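You operate a simulated robot arm through the tools that you are given. There is no shell and no other tool.

Carry out the task below with a simulated robot arm. There is one attempt and no reset: what you move stays moved.

## Task
Put two scoops of red beads from the bead tray beside the round box into the box's empty cell.
Fine: turn its lid to that cell and shut again; use the orange-handled scoop and put it back.

The check looks at the end state, three seconds after you hand in, the way a careful person would. Anything else that was tipped, shoved, dropped, spilled or broken makes it a failure. Lids that push on must go on centred and level and be pressed home; caps that screw on are set level and turned clockwise until they are tight.

## Robot
A 7-joint arm with a two-finger parallel gripper, fixed in place. Base frame: the origin is at the foot of the arm, x ahead of it, y to its left, z up; the work surface is at about z = 0.74. Lengths are in m, angles in rad, forces in N, time in s.
With the tool pointing down near the work surface it reaches from about 0.3 to 0.68 m from the base axis. Its first joint turns from -1.152 to 1.152 rad. Payload 1.57 kg.
Tool frame: the origin (TCP) lies between the finger pads and is the grasp point; the fingertips stand 0.03 m ahead of it; z points along the fingers, y is the line along which they close. Largest opening 0.11 m; finger width 0.024, thickness 0.012; the body of the gripper, 0.048 by 0.112 m, starts 0.078 m behind the TCP.
Orientation is that of the tool frame in the base frame, as [roll, pitch, yaw] about the fixed x, y, z axes, in that order (R = Rz(yaw) Ry(pitch) Rx(roll)). With the fingers straight down and closing along the base's y, the tool's x points along the base's -x, its y along +y and its z along -z.

## Interface
- The arm moves only by the tool jog_arm. Its argument "series" is a list of rows, each a list of 2 entries, a list of its own where there are three numbers: the shift along the base's x, y, z in units of 200 mm (1.0 is 200 mm), then the turn, a rotation vector about the base's x, y, z in units of 180 degrees (1.0 is 180 degrees). In form: [[[tx, ty, tz], [wx, wy, wz]], ...]. A call has 1 to 20 rows; each row is the pose to reach, as a shift and turn from the pose commanded when the call began. "hand" is the closure in counts, from 0 (fully open) to 255 (shut), set as the call begins (left out, the last holds). A call with a number of a shift or a turn outside -1 to 1 is refused whole. A row lasts 0.2 s, in which the tool goes at most 0.05 m and 0.15 rad; a call with a longer step from one row to the next is refused whole, and so is a gripper value outside its range. A pose out of reach is approached as far as the arm can. The call stops where the force on the tool passes 40 N (or 10 N more than at its start, if that is more) or the arm is blocked; 0.2 s more then pass. The fingers move at their own pace (about 0.108 m/s each) and stop on an object; they squeeze with about 39 N. The grip force told is the motor's: it shows also when the fingers shut on nothing. Time passes only in rows, and 0.2 s behind the last, so rows that repeat a pose let the fingers close. It gives the time, the measured TCP pose, the force on the tool (base axes), the opening and the grip force at its end, in the units of the frame above (readings bear some noise), with the torque about the TCP (base axes, N m) and any sound that the robot's microphone picked up.
- Cameras (640 x 400 px; columns grow to the right, rows downward): "scene" is fixed at [0.1417, -0.3863, 1.3814]; the picture's right is [0.92, -0.40, 0.00], its down [-0.26, -0.58, -0.77] and it looks along [0.31, 0.71, -0.63] (base axes); focal length 314 px, centre (320, 200). "wrist" rides on the gripper at [0.07, 0.016, -0.141] in the tool frame; the picture's right is [-0.23, 0.97, 0.00], its down [-0.85, -0.20, -0.48] and it looks along [-0.47, -0.11, 0.88] (tool axes); focal length 222 px, centre (320, 200). There is no depth. A picture from a camera that has moved, and an enlarged one, comes with that camera's place and axes in the base frame and with its lens. The place of the scene camera against the robot may be out by one fixed shift of up to 0.018 m in any direction.
- grab_frame(camera): a new picture of that camera. It takes no simulated time.
- inspect(camera, box): a new picture of the part [left, top, right, bottom] of that camera's present view, enlarged. It takes no simulated time.
- close_job(): hands the job in; it is judged then, once.

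Nothing tells you positions but the pictures and the camera data. Unless the task says otherwise, let go and move clear before handing in.

The tools are called after ">>>" as name(argument=value, ...) on one line, values as JSON. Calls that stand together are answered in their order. jog_arm: Moves the arm, as the interface text tells. Its arguments: {"type":"object","properties":{"series":{"type":"array"},"hand":{"type":"number"}},"required":["series"]} The other tools are called the same way: grab_frame (camera) takes a picture; inspect (camera, box) takes an enlarged picture of a part of a camera's view; close_job () hands the job in.

At the start:

```text
clock: 0.0
eef_pos: [0.336, 0.1402, 1.0869]
orientation: [-3.141, 0.0, 3.141]
wrist_force: [1.0, -0.1, -0.4]
wrist_torque: [0.0, 0.01, 0.01]
opening: 0.1101
grasp_force: 0.1
```

scene: 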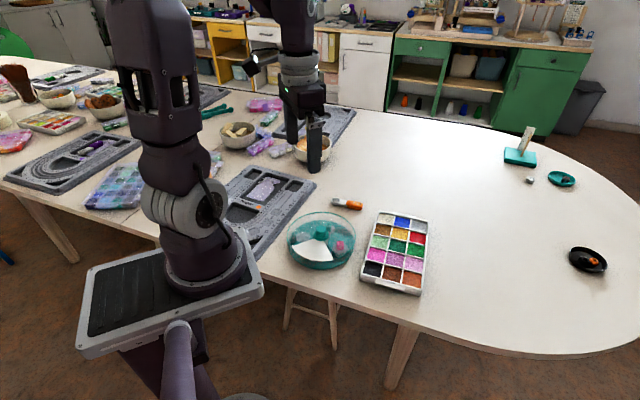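
wrist: 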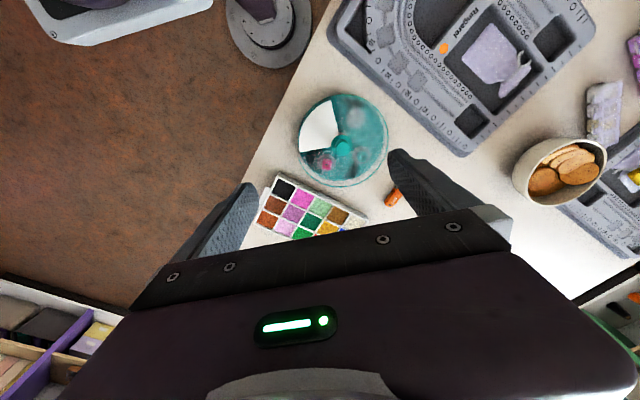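

I see a round teal box with a clear lid and a white sector, a bead tray beside it, and an orange-handled tool behind. I'll look closer before moving anything.

>>> inspect(camera="scene", box=[270, 180, 440, 300])

>>> inspect(camera="scene", box=[480, 110, 640, 290])

>>> inspect(camera="wrist", box=[230, 80, 430, 250])

>>> inspect(camera="scene", box=[280, 200, 365, 280])

```text
3.33 times, centred on (355, 240) of scene
camera zoom: at [0.1417, -0.3863, 1.3814], right [0.92, -0.4, 0.0], down [-0.26, -0.58, -0.77], along [0.31, 0.71, -0.63], focal length 1045 px, centre (203, 67)
```

zoom: 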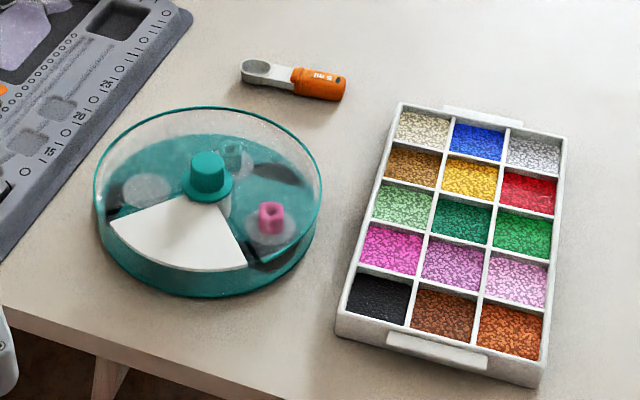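

```text
2.22 times, centred on (560, 200) of scene
camera zoom: at [0.1417, -0.3863, 1.3814], right [0.92, -0.4, 0.0], down [-0.26, -0.58, -0.77], along [0.31, 0.71, -0.63], focal length 697 px, centre (-213, 200)
```

zoom: 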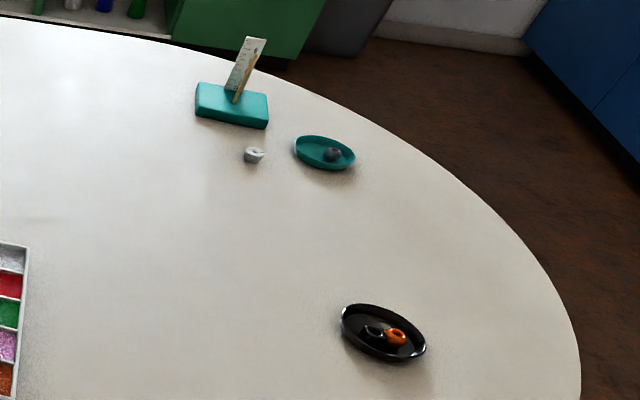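

```text
2.35 times, centred on (330, 165) of wrist
camera zoom: at [0.266, 0.1562, 1.2275], right [0.23, 0.97, 0.0], down [0.85, -0.2, 0.48], along [0.47, -0.11, -0.88], focal length 523 px, centre (296, 282)
```

zoom: 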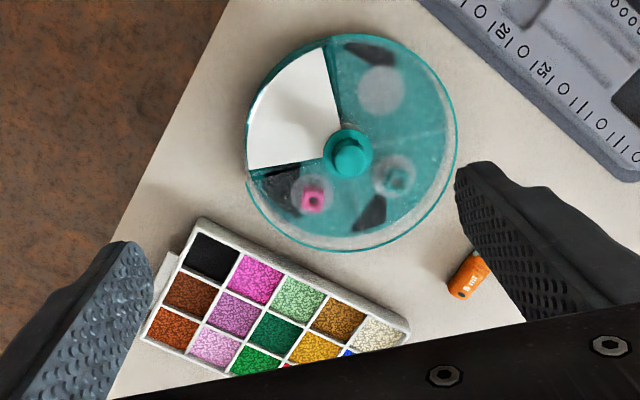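

```text
5.00 times, centred on (322, 240) of scene
camera zoom: at [0.1417, -0.3863, 1.3814], right [0.92, -0.4, 0.0], down [-0.26, -0.58, -0.77], along [0.31, 0.71, -0.63], focal length 1568 px, centre (308, 0)
```

zoom: 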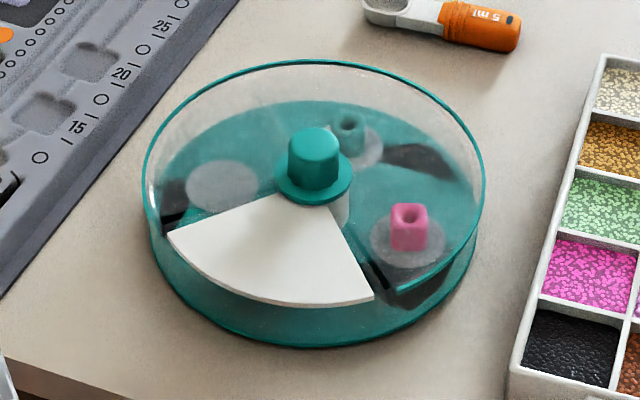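

The box seems centred near (0.39, 0.17), the scoop near (0.53, 0.28), and the red bead cell near (0.64, 0.07). I'll lower the wrist camera over the box to study the lid mechanism.

>>> jog_arm(series=[[[-0.05, 0.07, -0.17], [0, 0, 0]], [[-0.11, 0.14, -0.34], [0, 0, 0]], [[-0.16, 0.21, -0.51], [0, 0, 0]], [[-0.215, 0.28, -0.685], [0, 0, 0]], [[-0.215, 0.28, -0.685], [0, 0, 0]]], hand=0)

>>> grab_frame(camera="wrist")

>>> grab_frame(camera="scene")

```text
clock: 1.2
eef_pos: [0.29, 0.1952, 0.9521]
orientation: [-3.141, 0.0, -3.141]
wrist_force: [-0.8, -0.2, 0.4]
wrist_torque: [0.03, 0.0, 0.0]
opening: 0.1098
grasp_force: 0.1
```

```text
taken
camera wrist: at [0.2195, 0.2119, 1.092], right [0.23, 0.97, 0.0], down [0.85, -0.2, 0.48], along [0.47, -0.11, -0.88], focal length 222 px, centre (320, 200)
```

wrist: 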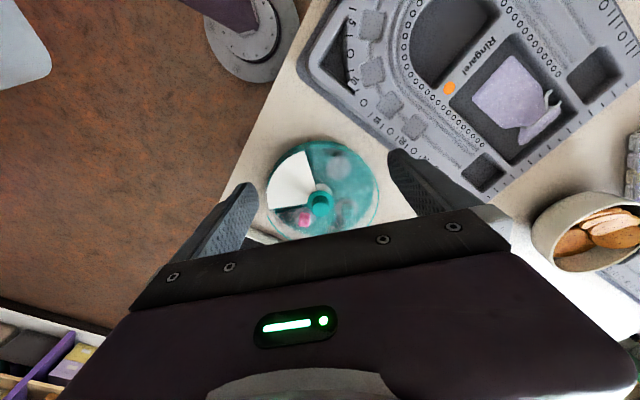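

```text
taken
```

scene: 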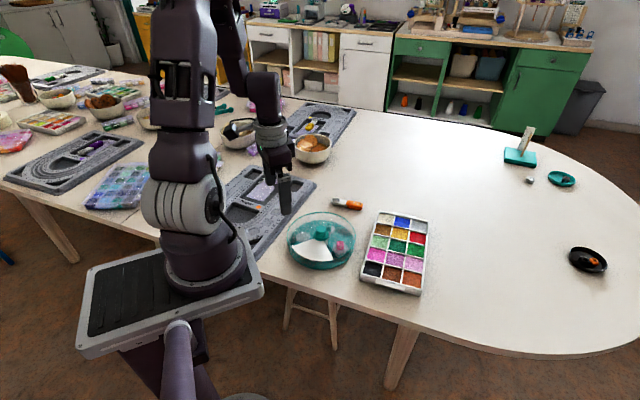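

>>> inspect(camera="wrist", box=[250, 130, 410, 250])

```text
3.33 times, centred on (330, 190) of wrist
camera zoom: at [0.2195, 0.2119, 1.092], right [0.23, 0.97, 0.0], down [0.85, -0.2, 0.48], along [0.47, -0.11, -0.88], focal length 740 px, centre (287, 233)
```

zoom: 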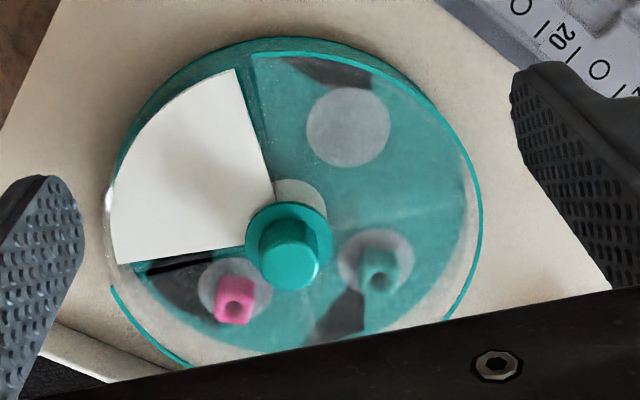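

The lid's open sector currently sits over the white blank (shut). Cells at +45° (teal bead) and −45° (pink bead) are used, and the one at about 135° looks empty. Next I'll look at the scoop up close.

>>> jog_arm(series=[[[0.2, 0.12, 0], [0, 0, 0]], [[0.4, 0.24, 0], [0, 0, 0]], [[0.6, 0.36, 0], [0, 0, 0]], [[0.8, 0.46, -0.1], [0, 0, 0]], [[0.9, 0.52, -0.25], [0, 0, 0]], [[0.9, 0.52, -0.4], [0, 0, 0]], [[0.9, 0.52, -0.4], [0, 0, 0]]])

>>> grab_frame(camera="wrist")

>>> grab_frame(camera="scene")

```text
clock: 2.8
eef_pos: [0.47, 0.3018, 0.8705]
orientation: [3.141, 0.0, 3.14]
wrist_force: [0.3, -0.1, -0.4]
wrist_torque: [-0.01, 0.0, -0.01]
opening: 0.1102
grasp_force: 0.1
```

```text
taken
camera wrist: at [0.3996, 0.3166, 1.0094], right [0.23, 0.97, 0.0], down [0.85, -0.2, 0.48], along [0.47, -0.11, -0.88], focal length 222 px, centre (320, 200)
```

wrist: 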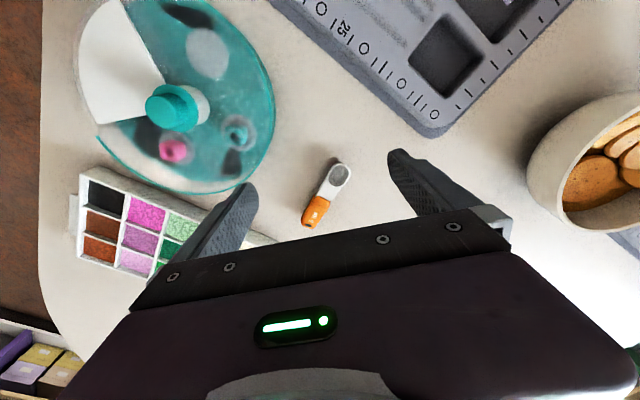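

```text
taken
```

scene: 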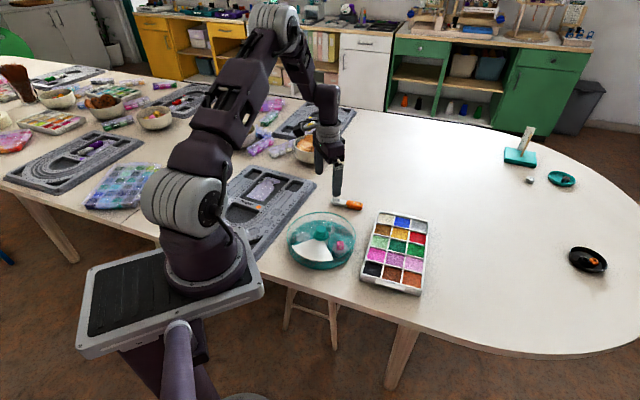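

>>> inspect(camera="wrist", box=[280, 145, 376, 235])

>>> inspect(camera="wrist", box=[60, 0, 290, 200])

>>> inspect(camera="wrist", box=[60, 150, 240, 290])

```text
4.44 times, centred on (328, 190) of wrist
camera zoom: at [0.3996, 0.3166, 1.0094], right [0.23, 0.97, 0.0], down [0.85, -0.2, 0.48], along [0.47, -0.11, -0.88], focal length 987 px, centre (284, 244)
```

zoom: 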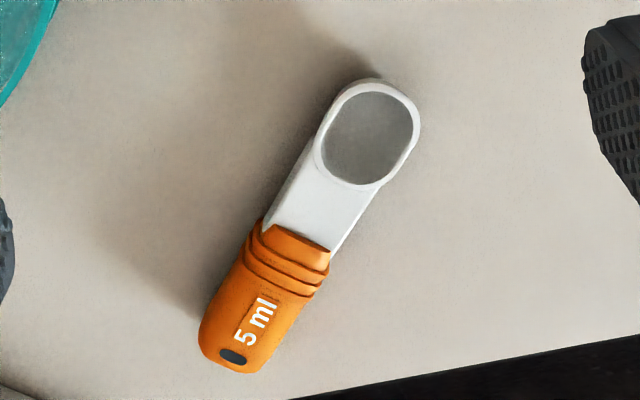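

```text
2.00 times, centred on (175, 100) of wrist
camera zoom: at [0.3996, 0.3166, 1.0094], right [0.23, 0.97, 0.0], down [0.85, -0.2, 0.48], along [0.47, -0.11, -0.88], focal length 444 px, centre (610, 400)
```

zoom: 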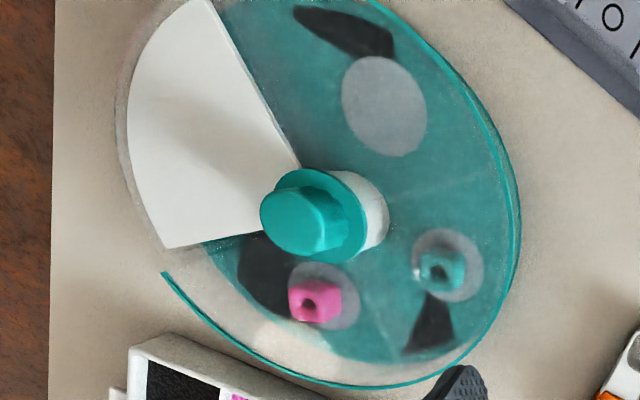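

```text
2.86 times, centred on (150, 220) of wrist
camera zoom: at [0.3996, 0.3166, 1.0094], right [0.23, 0.97, 0.0], down [0.85, -0.2, 0.48], along [0.47, -0.11, -0.88], focal length 635 px, centre (806, 143)
```

zoom: 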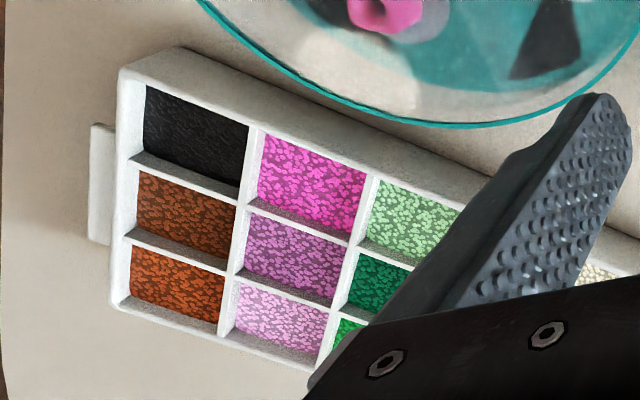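

The scoop lies with its bowl at about (0.504, 0.316) and its handle heading −40° toward (0.572, 0.259). The lid disc is at z≈0.775 with the knob top near 0.806. Now I'll look at the red bead cell.

>>> jog_arm(series=[[[0.1, -0.2, 0], [0, 0, 0]], [[0.2, -0.4, 0], [0, 0, 0]], [[0.3, -0.6, 0], [0, 0, 0]], [[0.4, -0.8, 0], [0, 0, 0]], [[0.5, -1.0, 0], [0, 0, 0]], [[0.5, -1.0, 0], [0, 0, 0]]])

>>> grab_frame(camera="wrist")

>>> inspect(camera="wrist", box=[240, 120, 420, 240])

>>> inspect(camera="scene", box=[350, 200, 440, 300])

```text
clock: 4.2
eef_pos: [0.5731, 0.103, 0.8695]
orientation: [-3.141, 0.0, 3.14]
wrist_force: [0.0, 0.2, 0.1]
wrist_torque: [0.0, 0.0, -0.05]
opening: 0.1101
grasp_force: 0.2
```

```text
taken
camera wrist: at [0.5021, 0.1184, 1.0098], right [0.23, 0.97, 0.0], down [0.86, -0.2, 0.48], along [0.47, -0.11, -0.88], focal length 222 px, centre (320, 200)
```

wrist: 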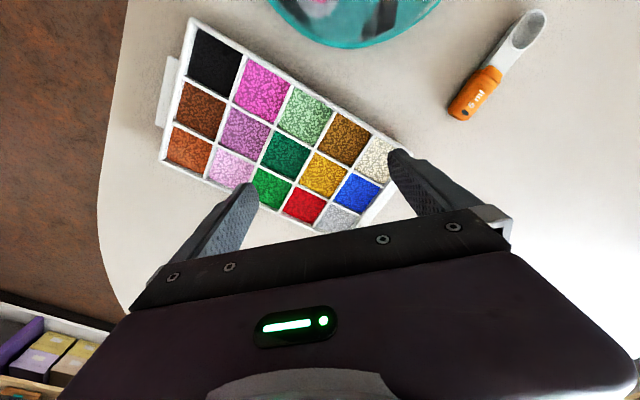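

```text
3.33 times, centred on (330, 180) of wrist
camera zoom: at [0.5021, 0.1184, 1.0098], right [0.23, 0.97, 0.0], down [0.86, -0.2, 0.48], along [0.47, -0.11, -0.88], focal length 740 px, centre (287, 267)
```

zoom: 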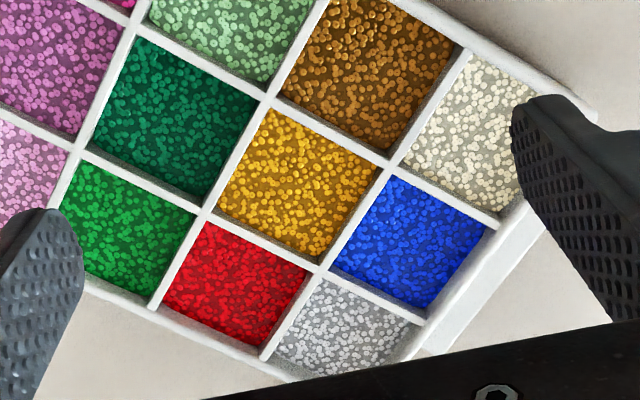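

```text
4.00 times, centred on (395, 250) of scene
camera zoom: at [0.1417, -0.3863, 1.3814], right [0.92, -0.4, 0.0], down [-0.26, -0.58, -0.77], along [0.31, 0.71, -0.63], focal length 1254 px, centre (20, 0)
```

zoom: 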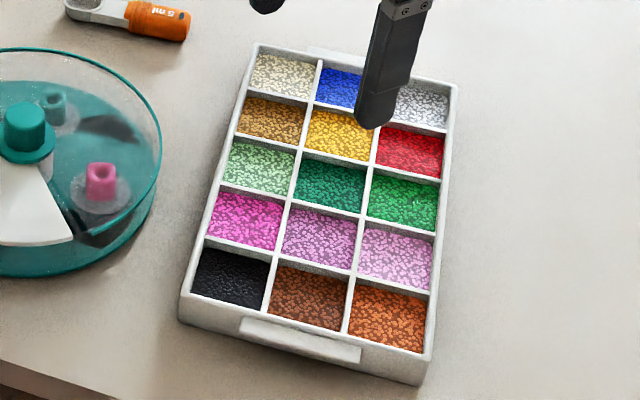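

The red cell is in the tray's outer column, centred near (0.637, 0.066), with its rim at z≈0.768 and its sides at ±45°. I'll go to the knob first, hovering above it with the hand turned +45° so there's room for a −90° twist.

>>> jog_arm(series=[[[-0.15, 0.06, 0.05], [0, 0, 0.042]], [[-0.3, 0.12, 0.1], [0, 0, 0.084]], [[-0.45, 0.18, 0.15], [0, 0, 0.126]], [[-0.6, 0.24, 0.15], [0, 0, 0.168]], [[-0.75, 0.3, 0.15], [0, 0, 0.21]], [[-0.9075, 0.364, 0.15], [0, 0, 0.25]], [[-0.9075, 0.364, 0.15], [0, 0, 0.25]]])

>>> grab_frame(camera="wrist")

>>> inspect(camera="wrist", box=[220, 100, 420, 240])

>>> inspect(camera="scene", box=[270, 160, 380, 280])

```text
clock: 5.8
eef_pos: [0.3905, 0.1725, 0.9028]
orientation: [3.141, 0.0, -2.355]
wrist_force: [0.2, 0.3, -0.5]
wrist_torque: [-0.02, -0.01, -0.01]
opening: 0.1099
grasp_force: 0.0
```

```text
taken
camera wrist: at [0.33, 0.1341, 1.0436], right [-0.53, 0.85, 0.0], down [0.75, 0.46, 0.48], along [0.41, 0.25, -0.88], focal length 222 px, centre (320, 200)
```

wrist: 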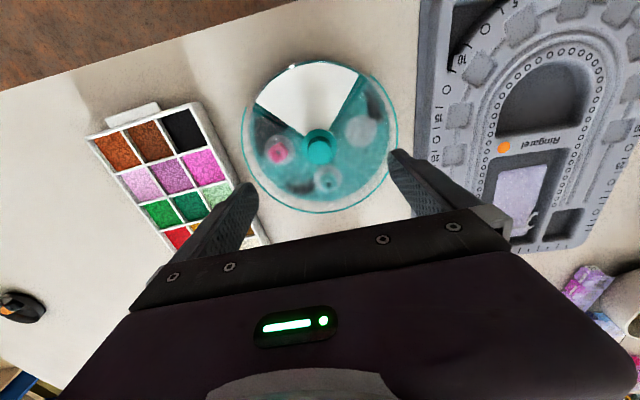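

```text
2.86 times, centred on (320, 170) of wrist
camera zoom: at [0.33, 0.1341, 1.0436], right [-0.53, 0.85, 0.0], down [0.75, 0.46, 0.48], along [0.41, 0.25, -0.88], focal length 635 px, centre (320, 286)
```

zoom: 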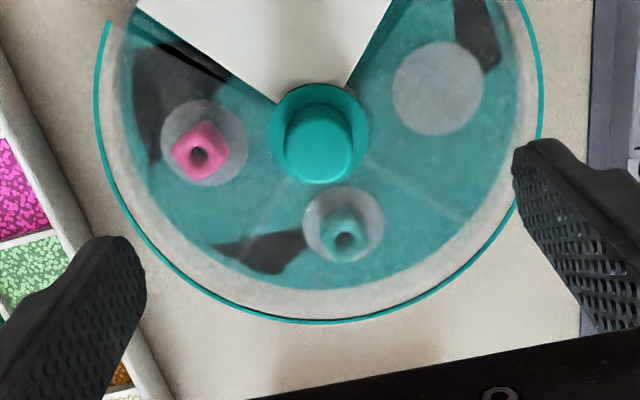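

```text
3.33 times, centred on (325, 220) of scene
camera zoom: at [0.1417, -0.3863, 1.3814], right [0.92, -0.4, 0.0], down [-0.26, -0.58, -0.77], along [0.31, 0.71, -0.63], focal length 1045 px, centre (303, 133)
```

zoom: 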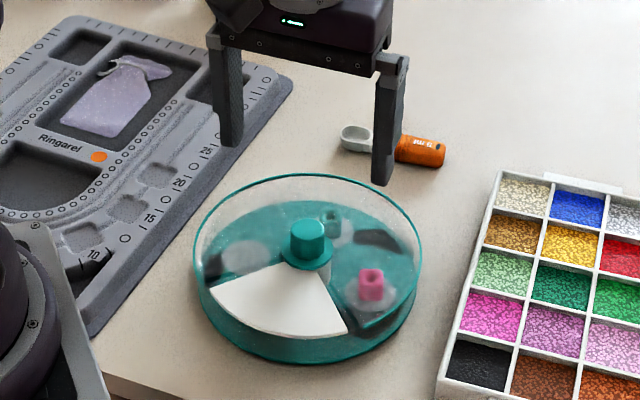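

The knob top is centred at about (0.392, 0.172), right under the TCP. I'll go down so the fingertips straddle the knob, about 8 mm above the lid.

>>> jog_arm(series=[[[0, 0, -0.15], [0, 0, 0]], [[0, 0, -0.3], [0, 0, 0]], [[0, 0, -0.4], [0, 0, 0]], [[0, 0, -0.4], [0, 0, 0]]], hand=0)

>>> inspect(camera="scene", box=[270, 160, 380, 280])

>>> inspect(camera="wrist", box=[220, 100, 420, 240])

```text
clock: 6.8
eef_pos: [0.39, 0.1741, 0.8196]
orientation: [-3.141, 0.001, -2.356]
wrist_force: [0.6, 0.5, 0.6]
wrist_torque: [0.0, 0.02, 0.03]
opening: 0.11
grasp_force: 0.0
```

```text
3.33 times, centred on (325, 220) of scene
camera zoom: at [0.1417, -0.3863, 1.3814], right [0.92, -0.4, 0.0], down [-0.26, -0.58, -0.77], along [0.31, 0.71, -0.63], focal length 1045 px, centre (303, 133)
```

zoom: 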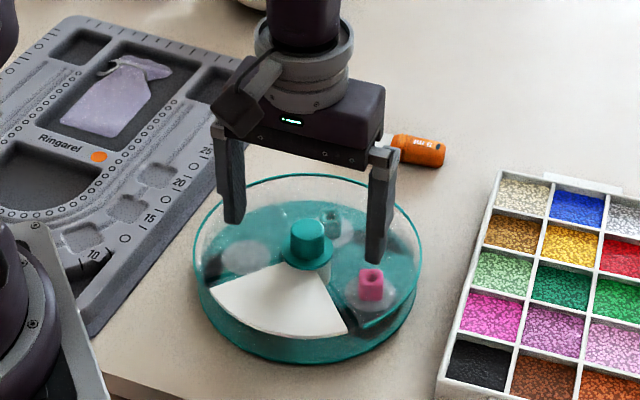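

```text
2.86 times, centred on (320, 170) of wrist
camera zoom: at [0.3288, 0.135, 0.96], right [-0.53, 0.85, 0.0], down [0.75, 0.46, 0.48], along [0.41, 0.25, -0.88], focal length 635 px, centre (320, 286)
```

zoom: 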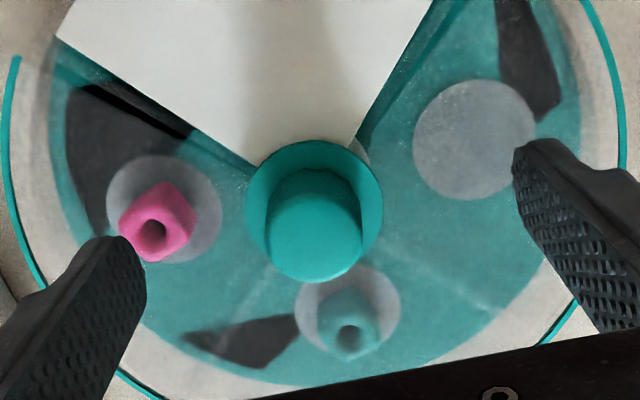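

The fingers straddle the knob at a good height above the lid. I'll close partway first to check they're centred.

>>> jog_arm(series=[[[0, 0, 0], [0, 0, 0]], [[0, 0, 0], [0, 0, 0]], [[0, 0, 0], [0, 0, 0]]], hand=180)

>>> inspect(camera="wrist", box=[260, 120, 380, 230])

>>> inspect(camera="scene", box=[270, 160, 380, 280])

```text
clock: 7.6
eef_pos: [0.3896, 0.1738, 0.8199]
orientation: [-3.141, 0.0, -2.357]
wrist_force: [-0.6, -0.3, 0.2]
wrist_torque: [-0.01, 0.0, 0.01]
opening: 0.0323
grasp_force: 0.1
```

```text
3.64 times, centred on (320, 175) of wrist
camera zoom: at [0.3288, 0.135, 0.9602], right [-0.53, 0.85, 0.0], down [0.75, 0.46, 0.48], along [0.41, 0.25, -0.88], focal length 808 px, centre (320, 291)
```

zoom: 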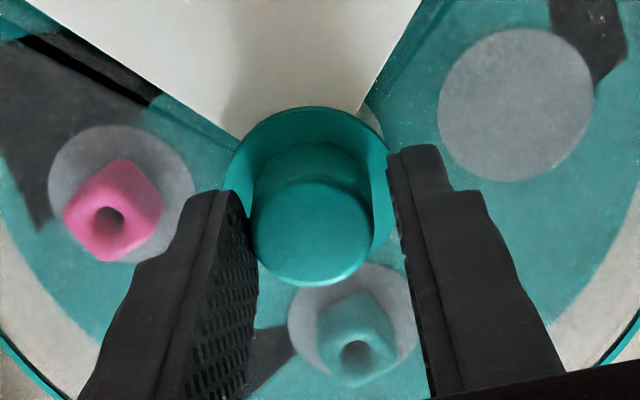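

```text
3.33 times, centred on (325, 220) of scene
camera zoom: at [0.1417, -0.3863, 1.3814], right [0.92, -0.4, 0.0], down [-0.26, -0.58, -0.77], along [0.31, 0.71, -0.63], focal length 1045 px, centre (303, 133)
```

zoom: 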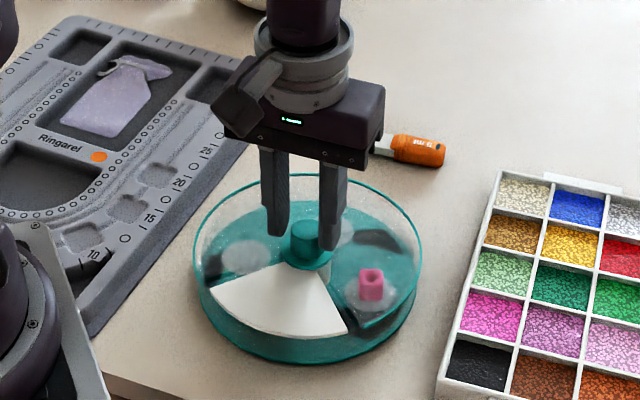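

The knob sits about 2 mm toward one finger, so I'll shift the TCP slightly (+x, −y) and then close fully.

>>> jog_arm(series=[[[0.008, -0.008, 0], [0, 0, 0]], [[0.008, -0.008, 0], [0, 0, 0]]], hand=180)

>>> jog_arm(series=[[[0, 0, 0], [0, 0, 0]], [[0, 0, 0], [0, 0, 0]], [[0, 0, 0], [0, 0, 0]]], hand=255)

>>> inspect(camera="wrist", box=[260, 120, 380, 230])

```text
clock: 8.2
eef_pos: [0.3913, 0.171, 0.82]
orientation: [3.14, -0.001, -2.356]
wrist_force: [0.0, 0.3, -0.1]
wrist_torque: [0.02, 0.01, 0.0]
opening: 0.0322
grasp_force: 0.1
```

```text
clock: 9.0
eef_pos: [0.3923, 0.1708, 0.8205]
orientation: [-3.141, 0.001, -2.358]
wrist_force: [-3.1, 3.7, 0.3]
wrist_torque: [0.13, 0.12, 0.02]
opening: 0.0265
grasp_force: 36.9
```

```text
3.64 times, centred on (320, 175) of wrist
camera zoom: at [0.3309, 0.1326, 0.9604], right [-0.53, 0.85, 0.0], down [0.75, 0.46, 0.48], along [0.41, 0.25, -0.88], focal length 808 px, centre (320, 291)
```

zoom: 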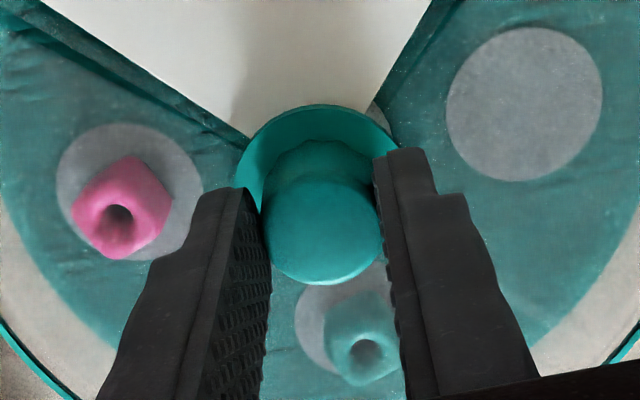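

I have the knob gripped at 26.5 mm with a small side load. I'll relieve it by about 0.8 mm and start turning clockwise, halfway first.

>>> jog_arm(series=[[[-0.004, 0.004, 0], [0, 0, 0]], [[-0.004, 0.004, 0], [0, 0, -0.03]], [[-0.004, 0.004, 0], [0, 0, -0.07]], [[-0.004, 0.004, 0], [0, 0, -0.11]]])

>>> inspect(camera="scene", box=[270, 180, 380, 280])

>>> grab_frame(camera="wrist")

```text
clock: 10.0
eef_pos: [0.3904, 0.1717, 0.8196]
orientation: [-3.141, -0.002, -2.703]
wrist_force: [-10.2, -3.0, 11.7]
wrist_torque: [0.15, -0.16, 0.0]
opening: 0.0263
grasp_force: 37.6
```

```text
4.00 times, centred on (325, 230) of scene
camera zoom: at [0.1413, -0.3864, 1.3814], right [0.92, -0.4, 0.0], down [-0.25, -0.58, -0.77], along [0.31, 0.71, -0.63], focal length 1254 px, centre (300, 80)
```

zoom: 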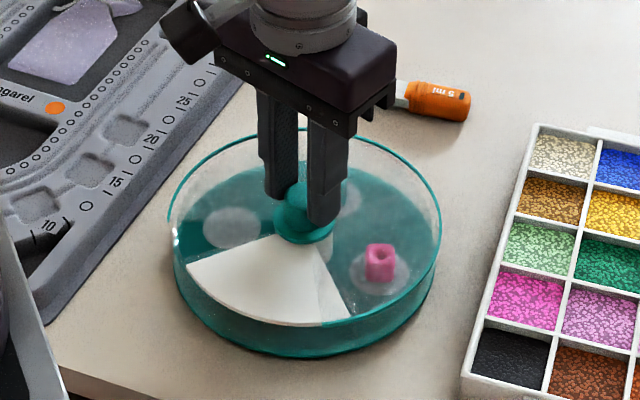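

```text
taken
camera wrist: at [0.3205, 0.157, 0.9605], right [-0.21, 0.98, 0.0], down [0.86, 0.18, 0.48], along [0.47, 0.1, -0.88], focal length 222 px, centre (320, 200)
```

wrist: 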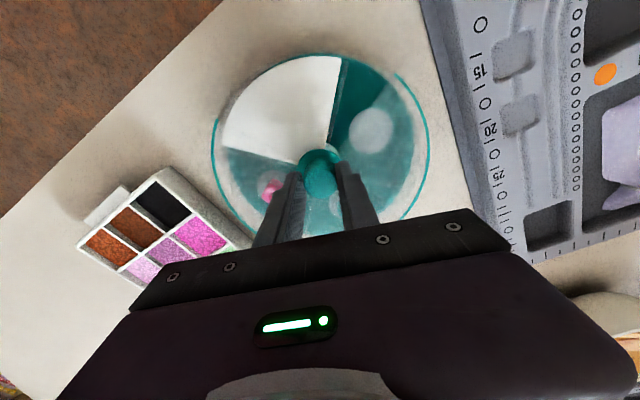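

The lid turns and the opening edge has moved about 20°. I'll re-centre on the knob's true axis (~(0.3904, 0.1717)) and keep turning.

>>> jog_arm(series=[[[-0.008, -0.002, 0.0], [0, 0, -0.03]], [[-0.008, -0.002, 0.0], [0, 0, -0.07]], [[-0.008, -0.002, 0.0], [0, 0, -0.11]], [[-0.008, -0.002, 0.0], [0, 0, -0.15]], [[-0.008, -0.002, 0.0], [0, 0, -0.19]]])

>>> inspect(camera="scene", box=[270, 180, 380, 280])

>>> grab_frame(camera="wrist")

```text
clock: 11.2
eef_pos: [0.39, 0.1737, 0.8214]
orientation: [3.141, -0.002, 2.982]
wrist_force: [-3.6, 0.8, 1.3]
wrist_torque: [0.11, 0.38, 0.01]
opening: 0.0263
grasp_force: 37.4
```

```text
4.00 times, centred on (325, 230) of scene
camera zoom: at [0.1416, -0.3862, 1.3814], right [0.92, -0.4, 0.0], down [-0.26, -0.58, -0.77], along [0.31, 0.71, -0.63], focal length 1254 px, centre (300, 80)
```

zoom: 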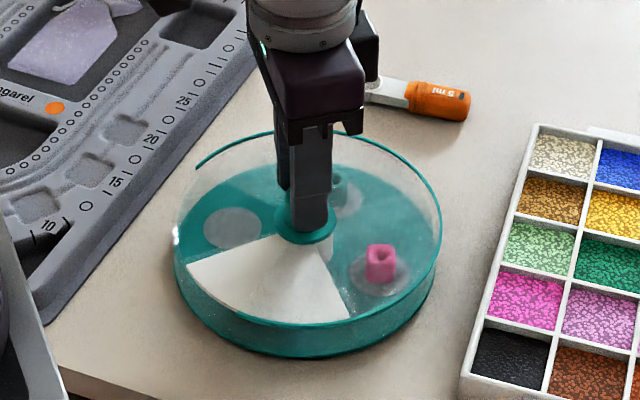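

```text
taken
camera wrist: at [0.3241, 0.1995, 0.9603], right [0.38, 0.93, 0.0], down [0.81, -0.33, 0.48], along [0.44, -0.18, -0.88], focal length 222 px, centre (320, 200)
```

wrist: 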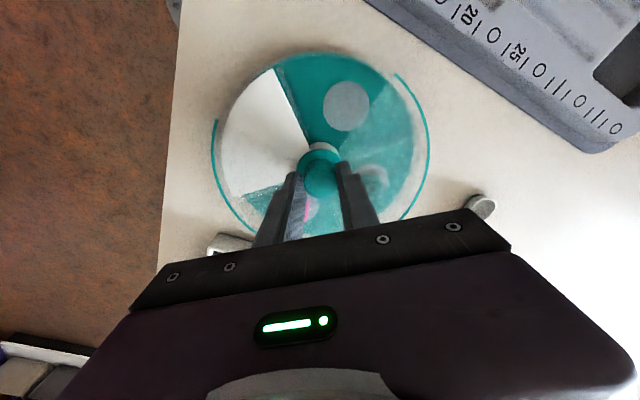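

About 54° done and the forces are low. I'll finish the remaining 36°.

>>> jog_arm(series=[[[0, 0.003, 0.0], [0, 0, -0.04]], [[0, 0.003, 0.0], [0, 0, -0.08]], [[0, 0.003, 0.0], [0, 0, -0.12]], [[0, 0.003, 0.0], [0, 0, -0.16]], [[0, 0.003, 0.0], [0, 0, -0.2]], [[0, 0.003, 0.0], [0, 0, -0.2]]])

>>> inspect(camera="scene", box=[270, 180, 380, 280])

>>> inspect(camera="wrist", box=[180, 30, 460, 240])

```text
clock: 12.6
eef_pos: [0.3902, 0.173, 0.8205]
orientation: [3.142, 0.001, 2.354]
wrist_force: [-0.7, 0.8, 11.1]
wrist_torque: [-0.19, -0.23, -0.01]
opening: 0.0264
grasp_force: 37.6
```

```text
4.00 times, centred on (325, 230) of scene
camera zoom: at [0.1415, -0.3863, 1.3814], right [0.92, -0.4, 0.0], down [-0.26, -0.58, -0.77], along [0.31, 0.71, -0.63], focal length 1254 px, centre (300, 80)
```

zoom: 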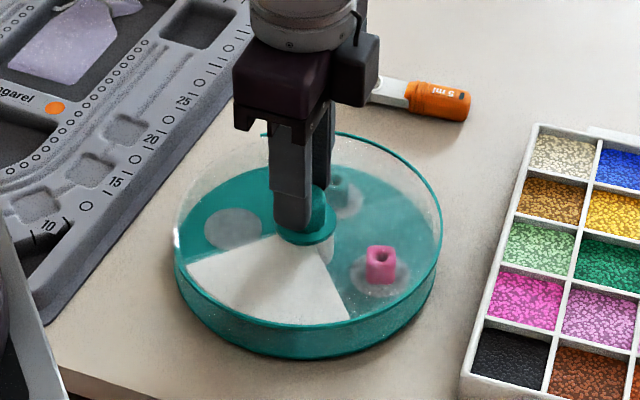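

```text
1.90 times, centred on (320, 135) of wrist
camera zoom: at [0.3532, 0.2333, 0.9603], right [0.85, 0.53, 0.0], down [0.46, -0.75, 0.48], along [0.25, -0.41, -0.88], focal length 423 px, centre (320, 324)
```

zoom: 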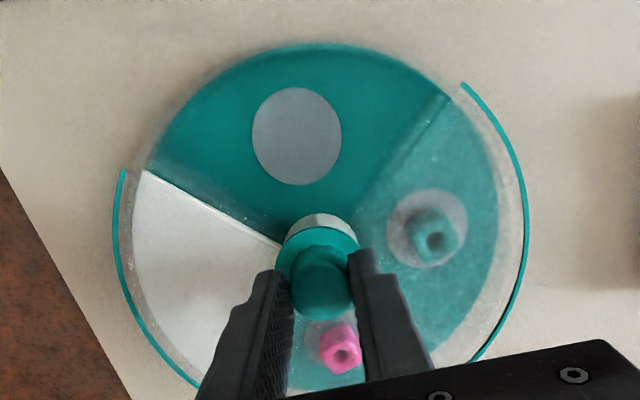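

The lid's opening now sits exactly over the empty cell. I'll release the knob and rise.

>>> jog_arm(series=[[[0, 0, 0], [0, 0, 0]], [[0, 0, 0], [0, 0, 0]], [[0, 0, 0.1], [0, 0, 0]], [[0, 0, 0.3], [0, 0, 0]], [[0, 0, 0.5], [0, 0, 0]], [[0, 0, 0.5], [0, 0, 0]]], hand=100)

>>> inspect(camera="wrist", box=[180, 30, 460, 240])

>>> inspect(camera="scene", box=[270, 180, 380, 280])

```text
clock: 14.0
eef_pos: [0.3883, 0.1726, 0.9212]
orientation: [-3.141, 0.0, 2.355]
wrist_force: [0.1, 0.8, -0.4]
wrist_torque: [0.01, -0.05, -0.03]
opening: 0.0666
grasp_force: 0.1
```

```text
1.90 times, centred on (320, 135) of wrist
camera zoom: at [0.3508, 0.2339, 1.0618], right [0.85, 0.53, 0.0], down [0.46, -0.75, 0.48], along [0.25, -0.41, -0.88], focal length 423 px, centre (320, 324)
```

zoom: 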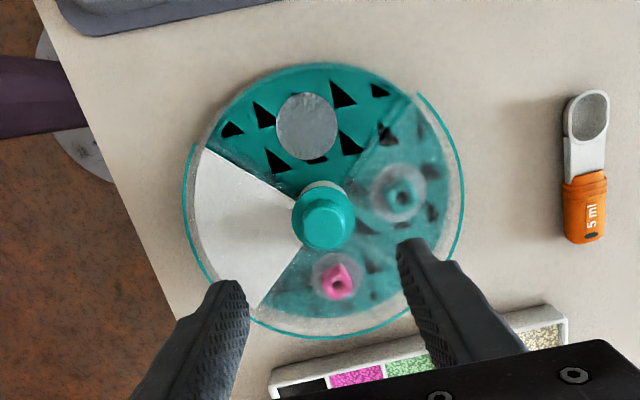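

```text
4.00 times, centred on (325, 230) of scene
camera zoom: at [0.1417, -0.3863, 1.3814], right [0.92, -0.4, 0.0], down [-0.26, -0.58, -0.77], along [0.31, 0.71, -0.63], focal length 1254 px, centre (300, 80)
```

zoom: 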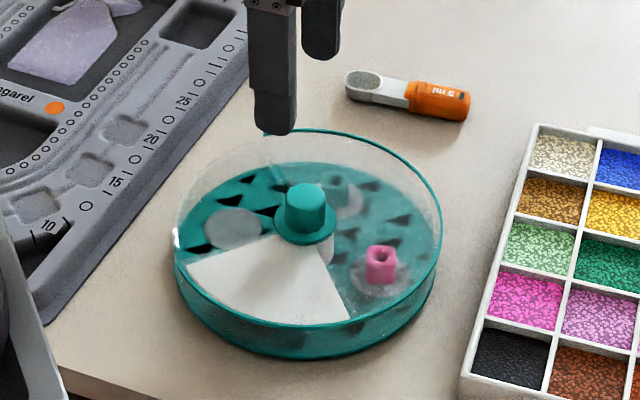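

The cell is open and empty. Now I'll measure the scoop's axis precisely from this view.

>>> inspect(camera="wrist", box=[400, 60, 480, 160])

>>> inspect(camera="scene", box=[320, 185, 375, 220])

```text
4.00 times, centred on (440, 110) of wrist
camera zoom: at [0.3508, 0.2339, 1.0618], right [0.85, 0.53, 0.0], down [0.46, -0.75, 0.48], along [0.25, -0.41, -0.88], focal length 888 px, centre (-160, 560)
```

zoom: 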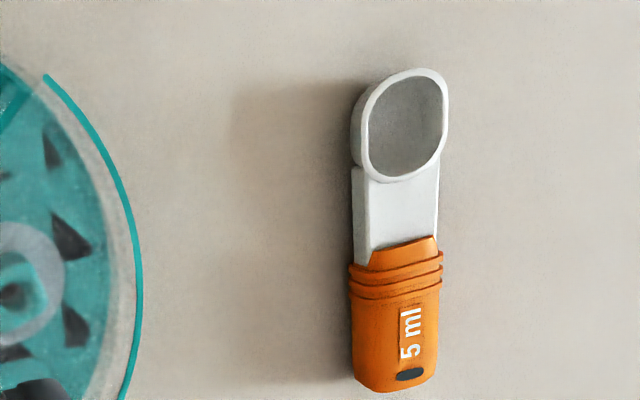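

```text
11.43 times, centred on (348, 202) of scene
camera zoom: at [0.1417, -0.3863, 1.3814], right [0.92, -0.4, 0.0], down [-0.26, -0.58, -0.77], along [0.31, 0.71, -0.63], focal length 3583 px, centre (6, 171)
```

zoom: 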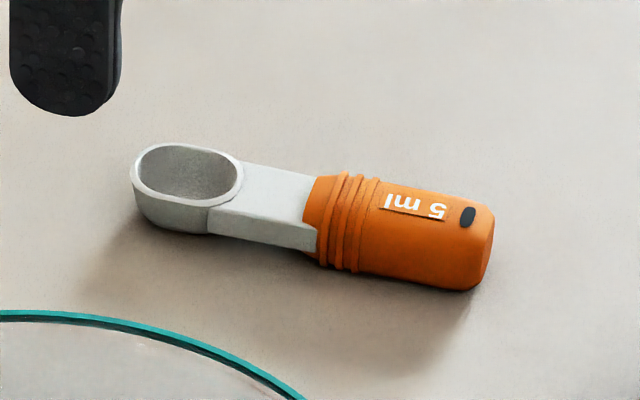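

The scoop axis runs at about −41°, with the mid-handle near (0.555, 0.2725). I'll hover over the handle with the fingers closing across it.

>>> jog_arm(series=[[[0.16, 0.1, 0], [0, 0, 0.005]], [[0.33, 0.2, 0], [0, 0, 0.01]], [[0.5, 0.3, 0], [0, 0, 0.015]], [[0.66, 0.4, -0.1], [0, 0, 0.02]], [[0.8215, 0.5005, -0.2], [0, 0, 0.0222]], [[0.8215, 0.5005, -0.3], [0, 0, 0.0222]], [[0.8215, 0.5005, -0.3], [0, 0, 0.0222]]], hand=100)

>>> inspect(camera="wrist", box=[240, 120, 400, 240])

>>> inspect(camera="scene", box=[310, 150, 400, 220])

```text
clock: 15.6
eef_pos: [0.5547, 0.2723, 0.8617]
orientation: [3.14, 0.0, 2.425]
wrist_force: [1.1, 0.2, -1.0]
wrist_torque: [0.01, 0.02, 0.01]
opening: 0.067
grasp_force: 0.1
```

```text
3.33 times, centred on (320, 180) of wrist
camera zoom: at [0.5135, 0.33, 1.0011], right [0.81, 0.59, 0.0], down [0.51, -0.71, 0.48], along [0.28, -0.39, -0.88], focal length 740 px, centre (320, 267)
```

zoom: 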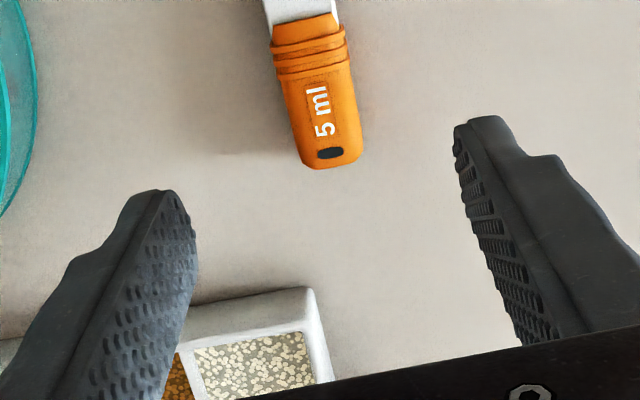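

```text
5.71 times, centred on (355, 185) of scene
camera zoom: at [0.1417, -0.3863, 1.3814], right [0.92, -0.4, 0.0], down [-0.26, -0.58, -0.77], along [0.31, 0.71, -0.63], focal length 1792 px, centre (120, 286)
```

zoom: 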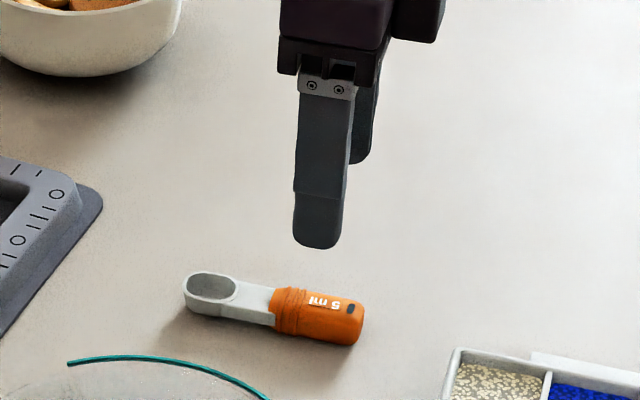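

The TCP is right above the mid-handle. I'll descend until the fingertips are a few millimetres above the table, then close.

>>> jog_arm(series=[[[0, 0.004, -0.15], [0, 0, -0.004]], [[0, 0.004, -0.3], [0, 0, -0.004]], [[0, 0.004, -0.38], [0, 0, -0.004]], [[0, 0.004, -0.42], [0, 0, -0.004]], [[0, 0.004, -0.42], [0, 0, -0.004]]], hand=100)

>>> inspect(camera="wrist", box=[240, 120, 400, 240])

>>> inspect(camera="scene", box=[310, 150, 400, 220])

```text
clock: 16.8
eef_pos: [0.5551, 0.2721, 0.7763]
orientation: [-3.141, 0.001, 2.414]
wrist_force: [1.1, -0.8, 0.7]
wrist_torque: [0.04, 0.01, 0.04]
opening: 0.0668
grasp_force: 0.1
```

```text
3.33 times, centred on (320, 180) of wrist
camera zoom: at [0.5133, 0.3306, 0.9169], right [0.82, 0.58, 0.0], down [0.51, -0.72, 0.48], along [0.28, -0.39, -0.88], focal length 740 px, centre (320, 267)
```

zoom: 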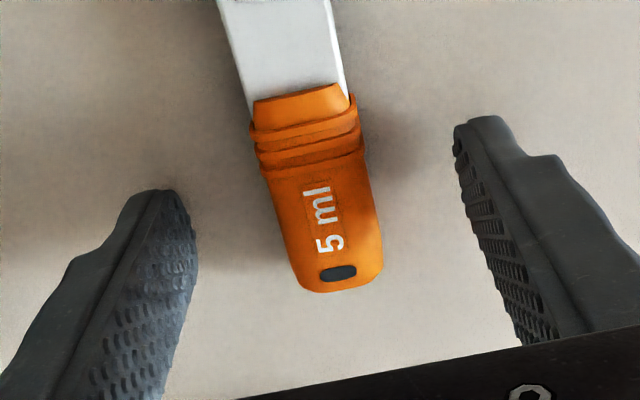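

```text
5.71 times, centred on (355, 185) of scene
camera zoom: at [0.1417, -0.3863, 1.3814], right [0.92, -0.4, 0.0], down [-0.26, -0.58, -0.77], along [0.31, 0.71, -0.63], focal length 1792 px, centre (120, 286)
```

zoom: 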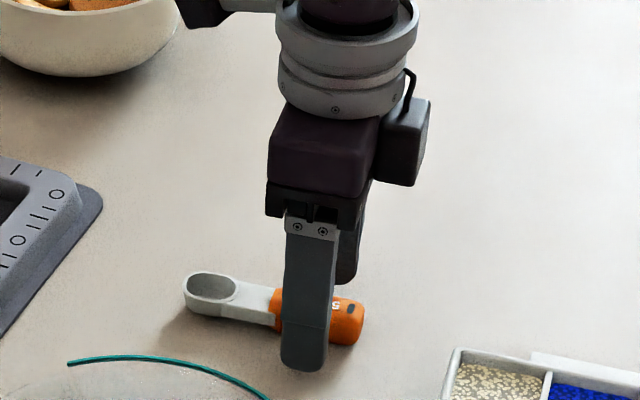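

The handle lies neatly between the fingers. Closing the gripper now.

>>> jog_arm(series=[[[0, 0, 0], [0, 0, 0]], [[0, 0, 0], [0, 0, 0]], [[0, 0, 0], [0, 0, 0]], [[0, 0, 0], [0, 0, 0]]], hand=255)

>>> inspect(camera="wrist", box=[240, 120, 400, 240])

>>> inspect(camera="scene", box=[310, 150, 400, 220])

```text
clock: 17.8
eef_pos: [0.554, 0.2729, 0.7765]
orientation: [-3.141, -0.001, 2.413]
wrist_force: [0.7, -0.8, 0.0]
wrist_torque: [-0.01, 0.0, 0.02]
opening: 0.0216
grasp_force: 34.7
```

```text
3.33 times, centred on (320, 180) of wrist
camera zoom: at [0.5134, 0.3306, 0.9171], right [0.82, 0.58, 0.0], down [0.51, -0.72, 0.48], along [0.28, -0.39, -0.88], focal length 740 px, centre (320, 267)
```

zoom: 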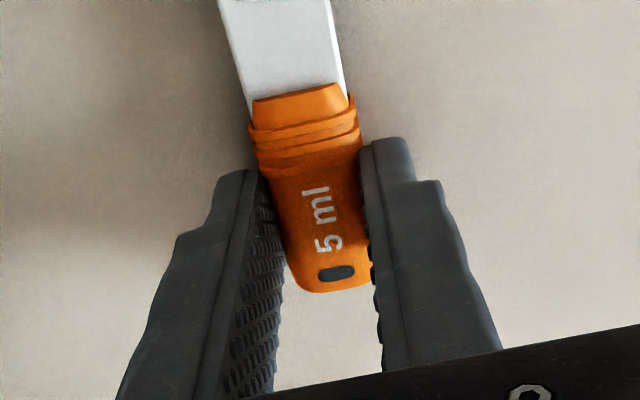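

```text
5.71 times, centred on (355, 185) of scene
camera zoom: at [0.1417, -0.3863, 1.3814], right [0.92, -0.4, 0.0], down [-0.26, -0.58, -0.77], along [0.31, 0.71, -0.63], focal length 1792 px, centre (120, 286)
```

zoom: 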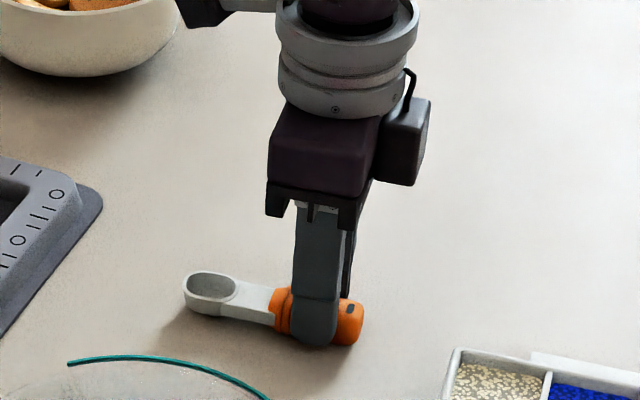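

The handle is held at 21.6 mm. I'll remember the grasp pose (0.555, 0.2733, 0.776, yaw 2.413) for putting it back. Lifting straight up now to check the hold.

>>> jog_arm(series=[[[0, 0, 0.08], [0, 0, 0]], [[0, 0, 0.2], [0, 0, 0]], [[0, 0, 0.4], [0, 0, 0]], [[0, 0, 0.6], [0, 0, 0]], [[0, 0, 0.6], [0, 0, 0]]])

>>> grab_frame(camera="wrist")

>>> inspect(camera="scene", box=[300, 110, 410, 220])

```text
clock: 19.0
eef_pos: [0.5553, 0.2742, 0.8998]
orientation: [3.142, -0.001, 2.412]
wrist_force: [-0.1, 0.1, 0.5]
wrist_torque: [-0.03, -0.02, 0.02]
opening: 0.0
grasp_force: 20.8
```

```text
taken
camera wrist: at [0.5143, 0.3312, 1.039], right [0.82, 0.58, 0.0], down [0.51, -0.72, 0.48], along [0.28, -0.39, -0.88], focal length 222 px, centre (320, 200)
```

wrist: 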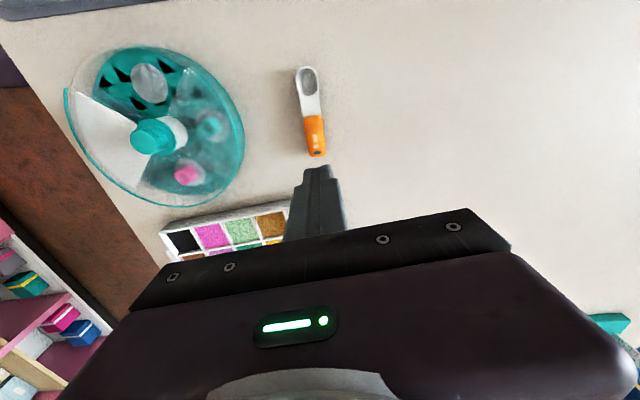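

```text
3.64 times, centred on (355, 165) of scene
camera zoom: at [0.1417, -0.3863, 1.3814], right [0.92, -0.4, 0.0], down [-0.26, -0.58, -0.77], along [0.31, 0.71, -0.63], focal length 1140 px, centre (193, 327)
```

zoom: 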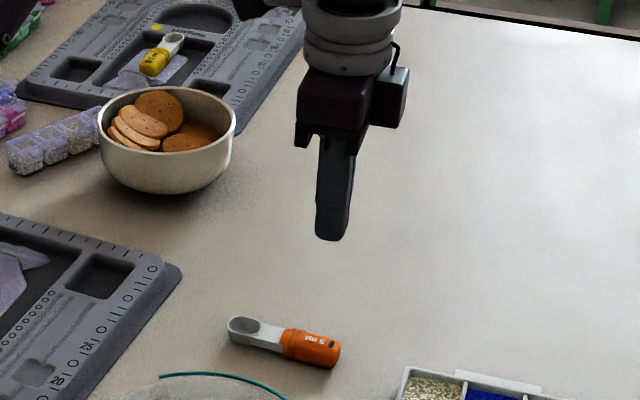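

The scoop slipped out at the start of the lift: the opening is now 0 and it's still lying in place. My grip was too high on the rounded handle. I'll re-measure its pose before trying lower.

>>> inspect(camera="wrist", box=[270, 50, 366, 170])

>>> inspect(camera="scene", box=[320, 185, 375, 220])

```text
3.33 times, centred on (318, 110) of wrist
camera zoom: at [0.5143, 0.3312, 1.039], right [0.82, 0.58, 0.0], down [0.51, -0.72, 0.48], along [0.28, -0.39, -0.88], focal length 740 px, centre (327, 500)
```

zoom: 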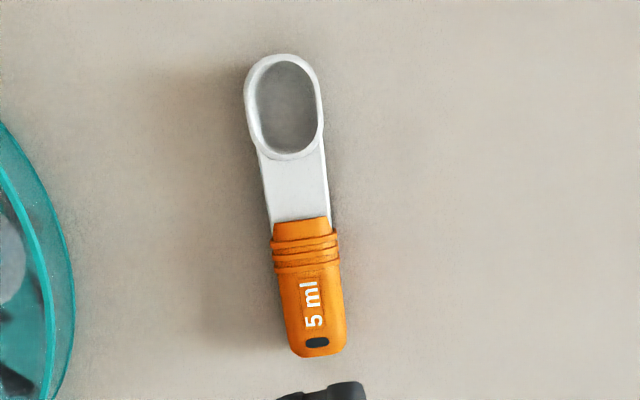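

```text
11.43 times, centred on (348, 202) of scene
camera zoom: at [0.1417, -0.3863, 1.3814], right [0.92, -0.4, 0.0], down [-0.26, -0.58, -0.77], along [0.31, 0.71, -0.63], focal length 3583 px, centre (6, 171)
```

zoom: 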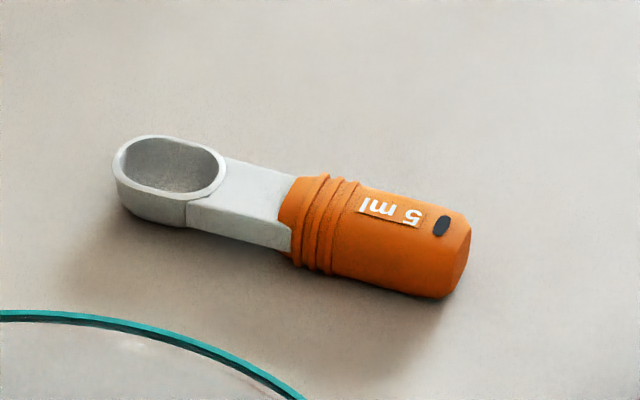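

The scoop slid about 5 mm and rotated by about −6°; its bowl now heads 132°, with the handle around (0.546, 0.275). I'll realign above it with the fingers open.

>>> jog_arm(series=[[[0, 0, 0], [0, 0, 0]], [[-0.02, 0.005, 0], [0, 0, -0.0172]], [[-0.05, 0.011, -0.1], [0, 0, -0.0344]], [[-0.05, 0.011, -0.23], [0, 0, -0.0344]], [[-0.05, 0.011, -0.23], [0, 0, -0.0344]]], hand=120)

>>> inspect(camera="wrist", box=[240, 100, 400, 220])

```text
clock: 20.2
eef_pos: [0.5442, 0.2744, 0.8528]
orientation: [3.141, -0.001, 2.307]
wrist_force: [0.5, 0.4, 0.2]
wrist_torque: [-0.02, -0.02, 0.04]
opening: 0.0581
grasp_force: 0.0
```

```text
3.33 times, centred on (320, 160) of wrist
camera zoom: at [0.5106, 0.3364, 0.9922], right [0.88, 0.48, 0.0], down [0.42, -0.77, 0.48], along [0.23, -0.42, -0.88], focal length 740 px, centre (320, 333)
```

zoom: 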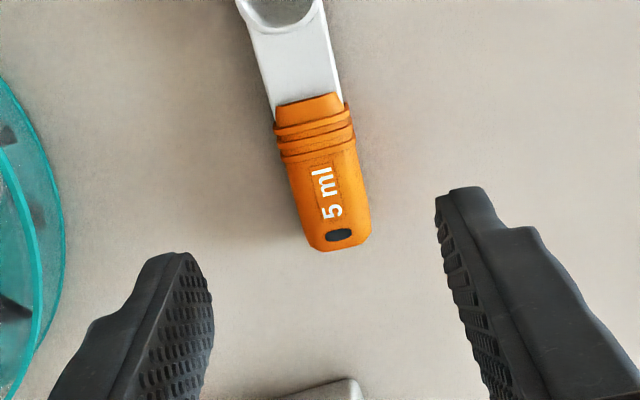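

The alignment is good to within about 1°. I'll descend in small steps, lower than before, watching for light table contact.

>>> jog_arm(series=[[[0.003, 0.003, -0.15], [0, 0, -0.008]], [[0.003, 0.003, -0.3], [0, 0, -0.008]], [[0.003, 0.003, -0.375], [0, 0, -0.008]], [[0.003, 0.003, -0.385], [0, 0, -0.008]], [[0.003, 0.003, -0.39], [0, 0, -0.008]], [[0.003, 0.003, -0.39], [0, 0, -0.008]]])

```text
clock: 21.6
eef_pos: [0.5461, 0.2761, 0.7731]
orientation: [-3.141, 0.001, 2.279]
wrist_force: [0.1, 0.2, -0.6]
wrist_torque: [-0.05, 0.0, -0.04]
opening: 0.0584
grasp_force: 0.0
```

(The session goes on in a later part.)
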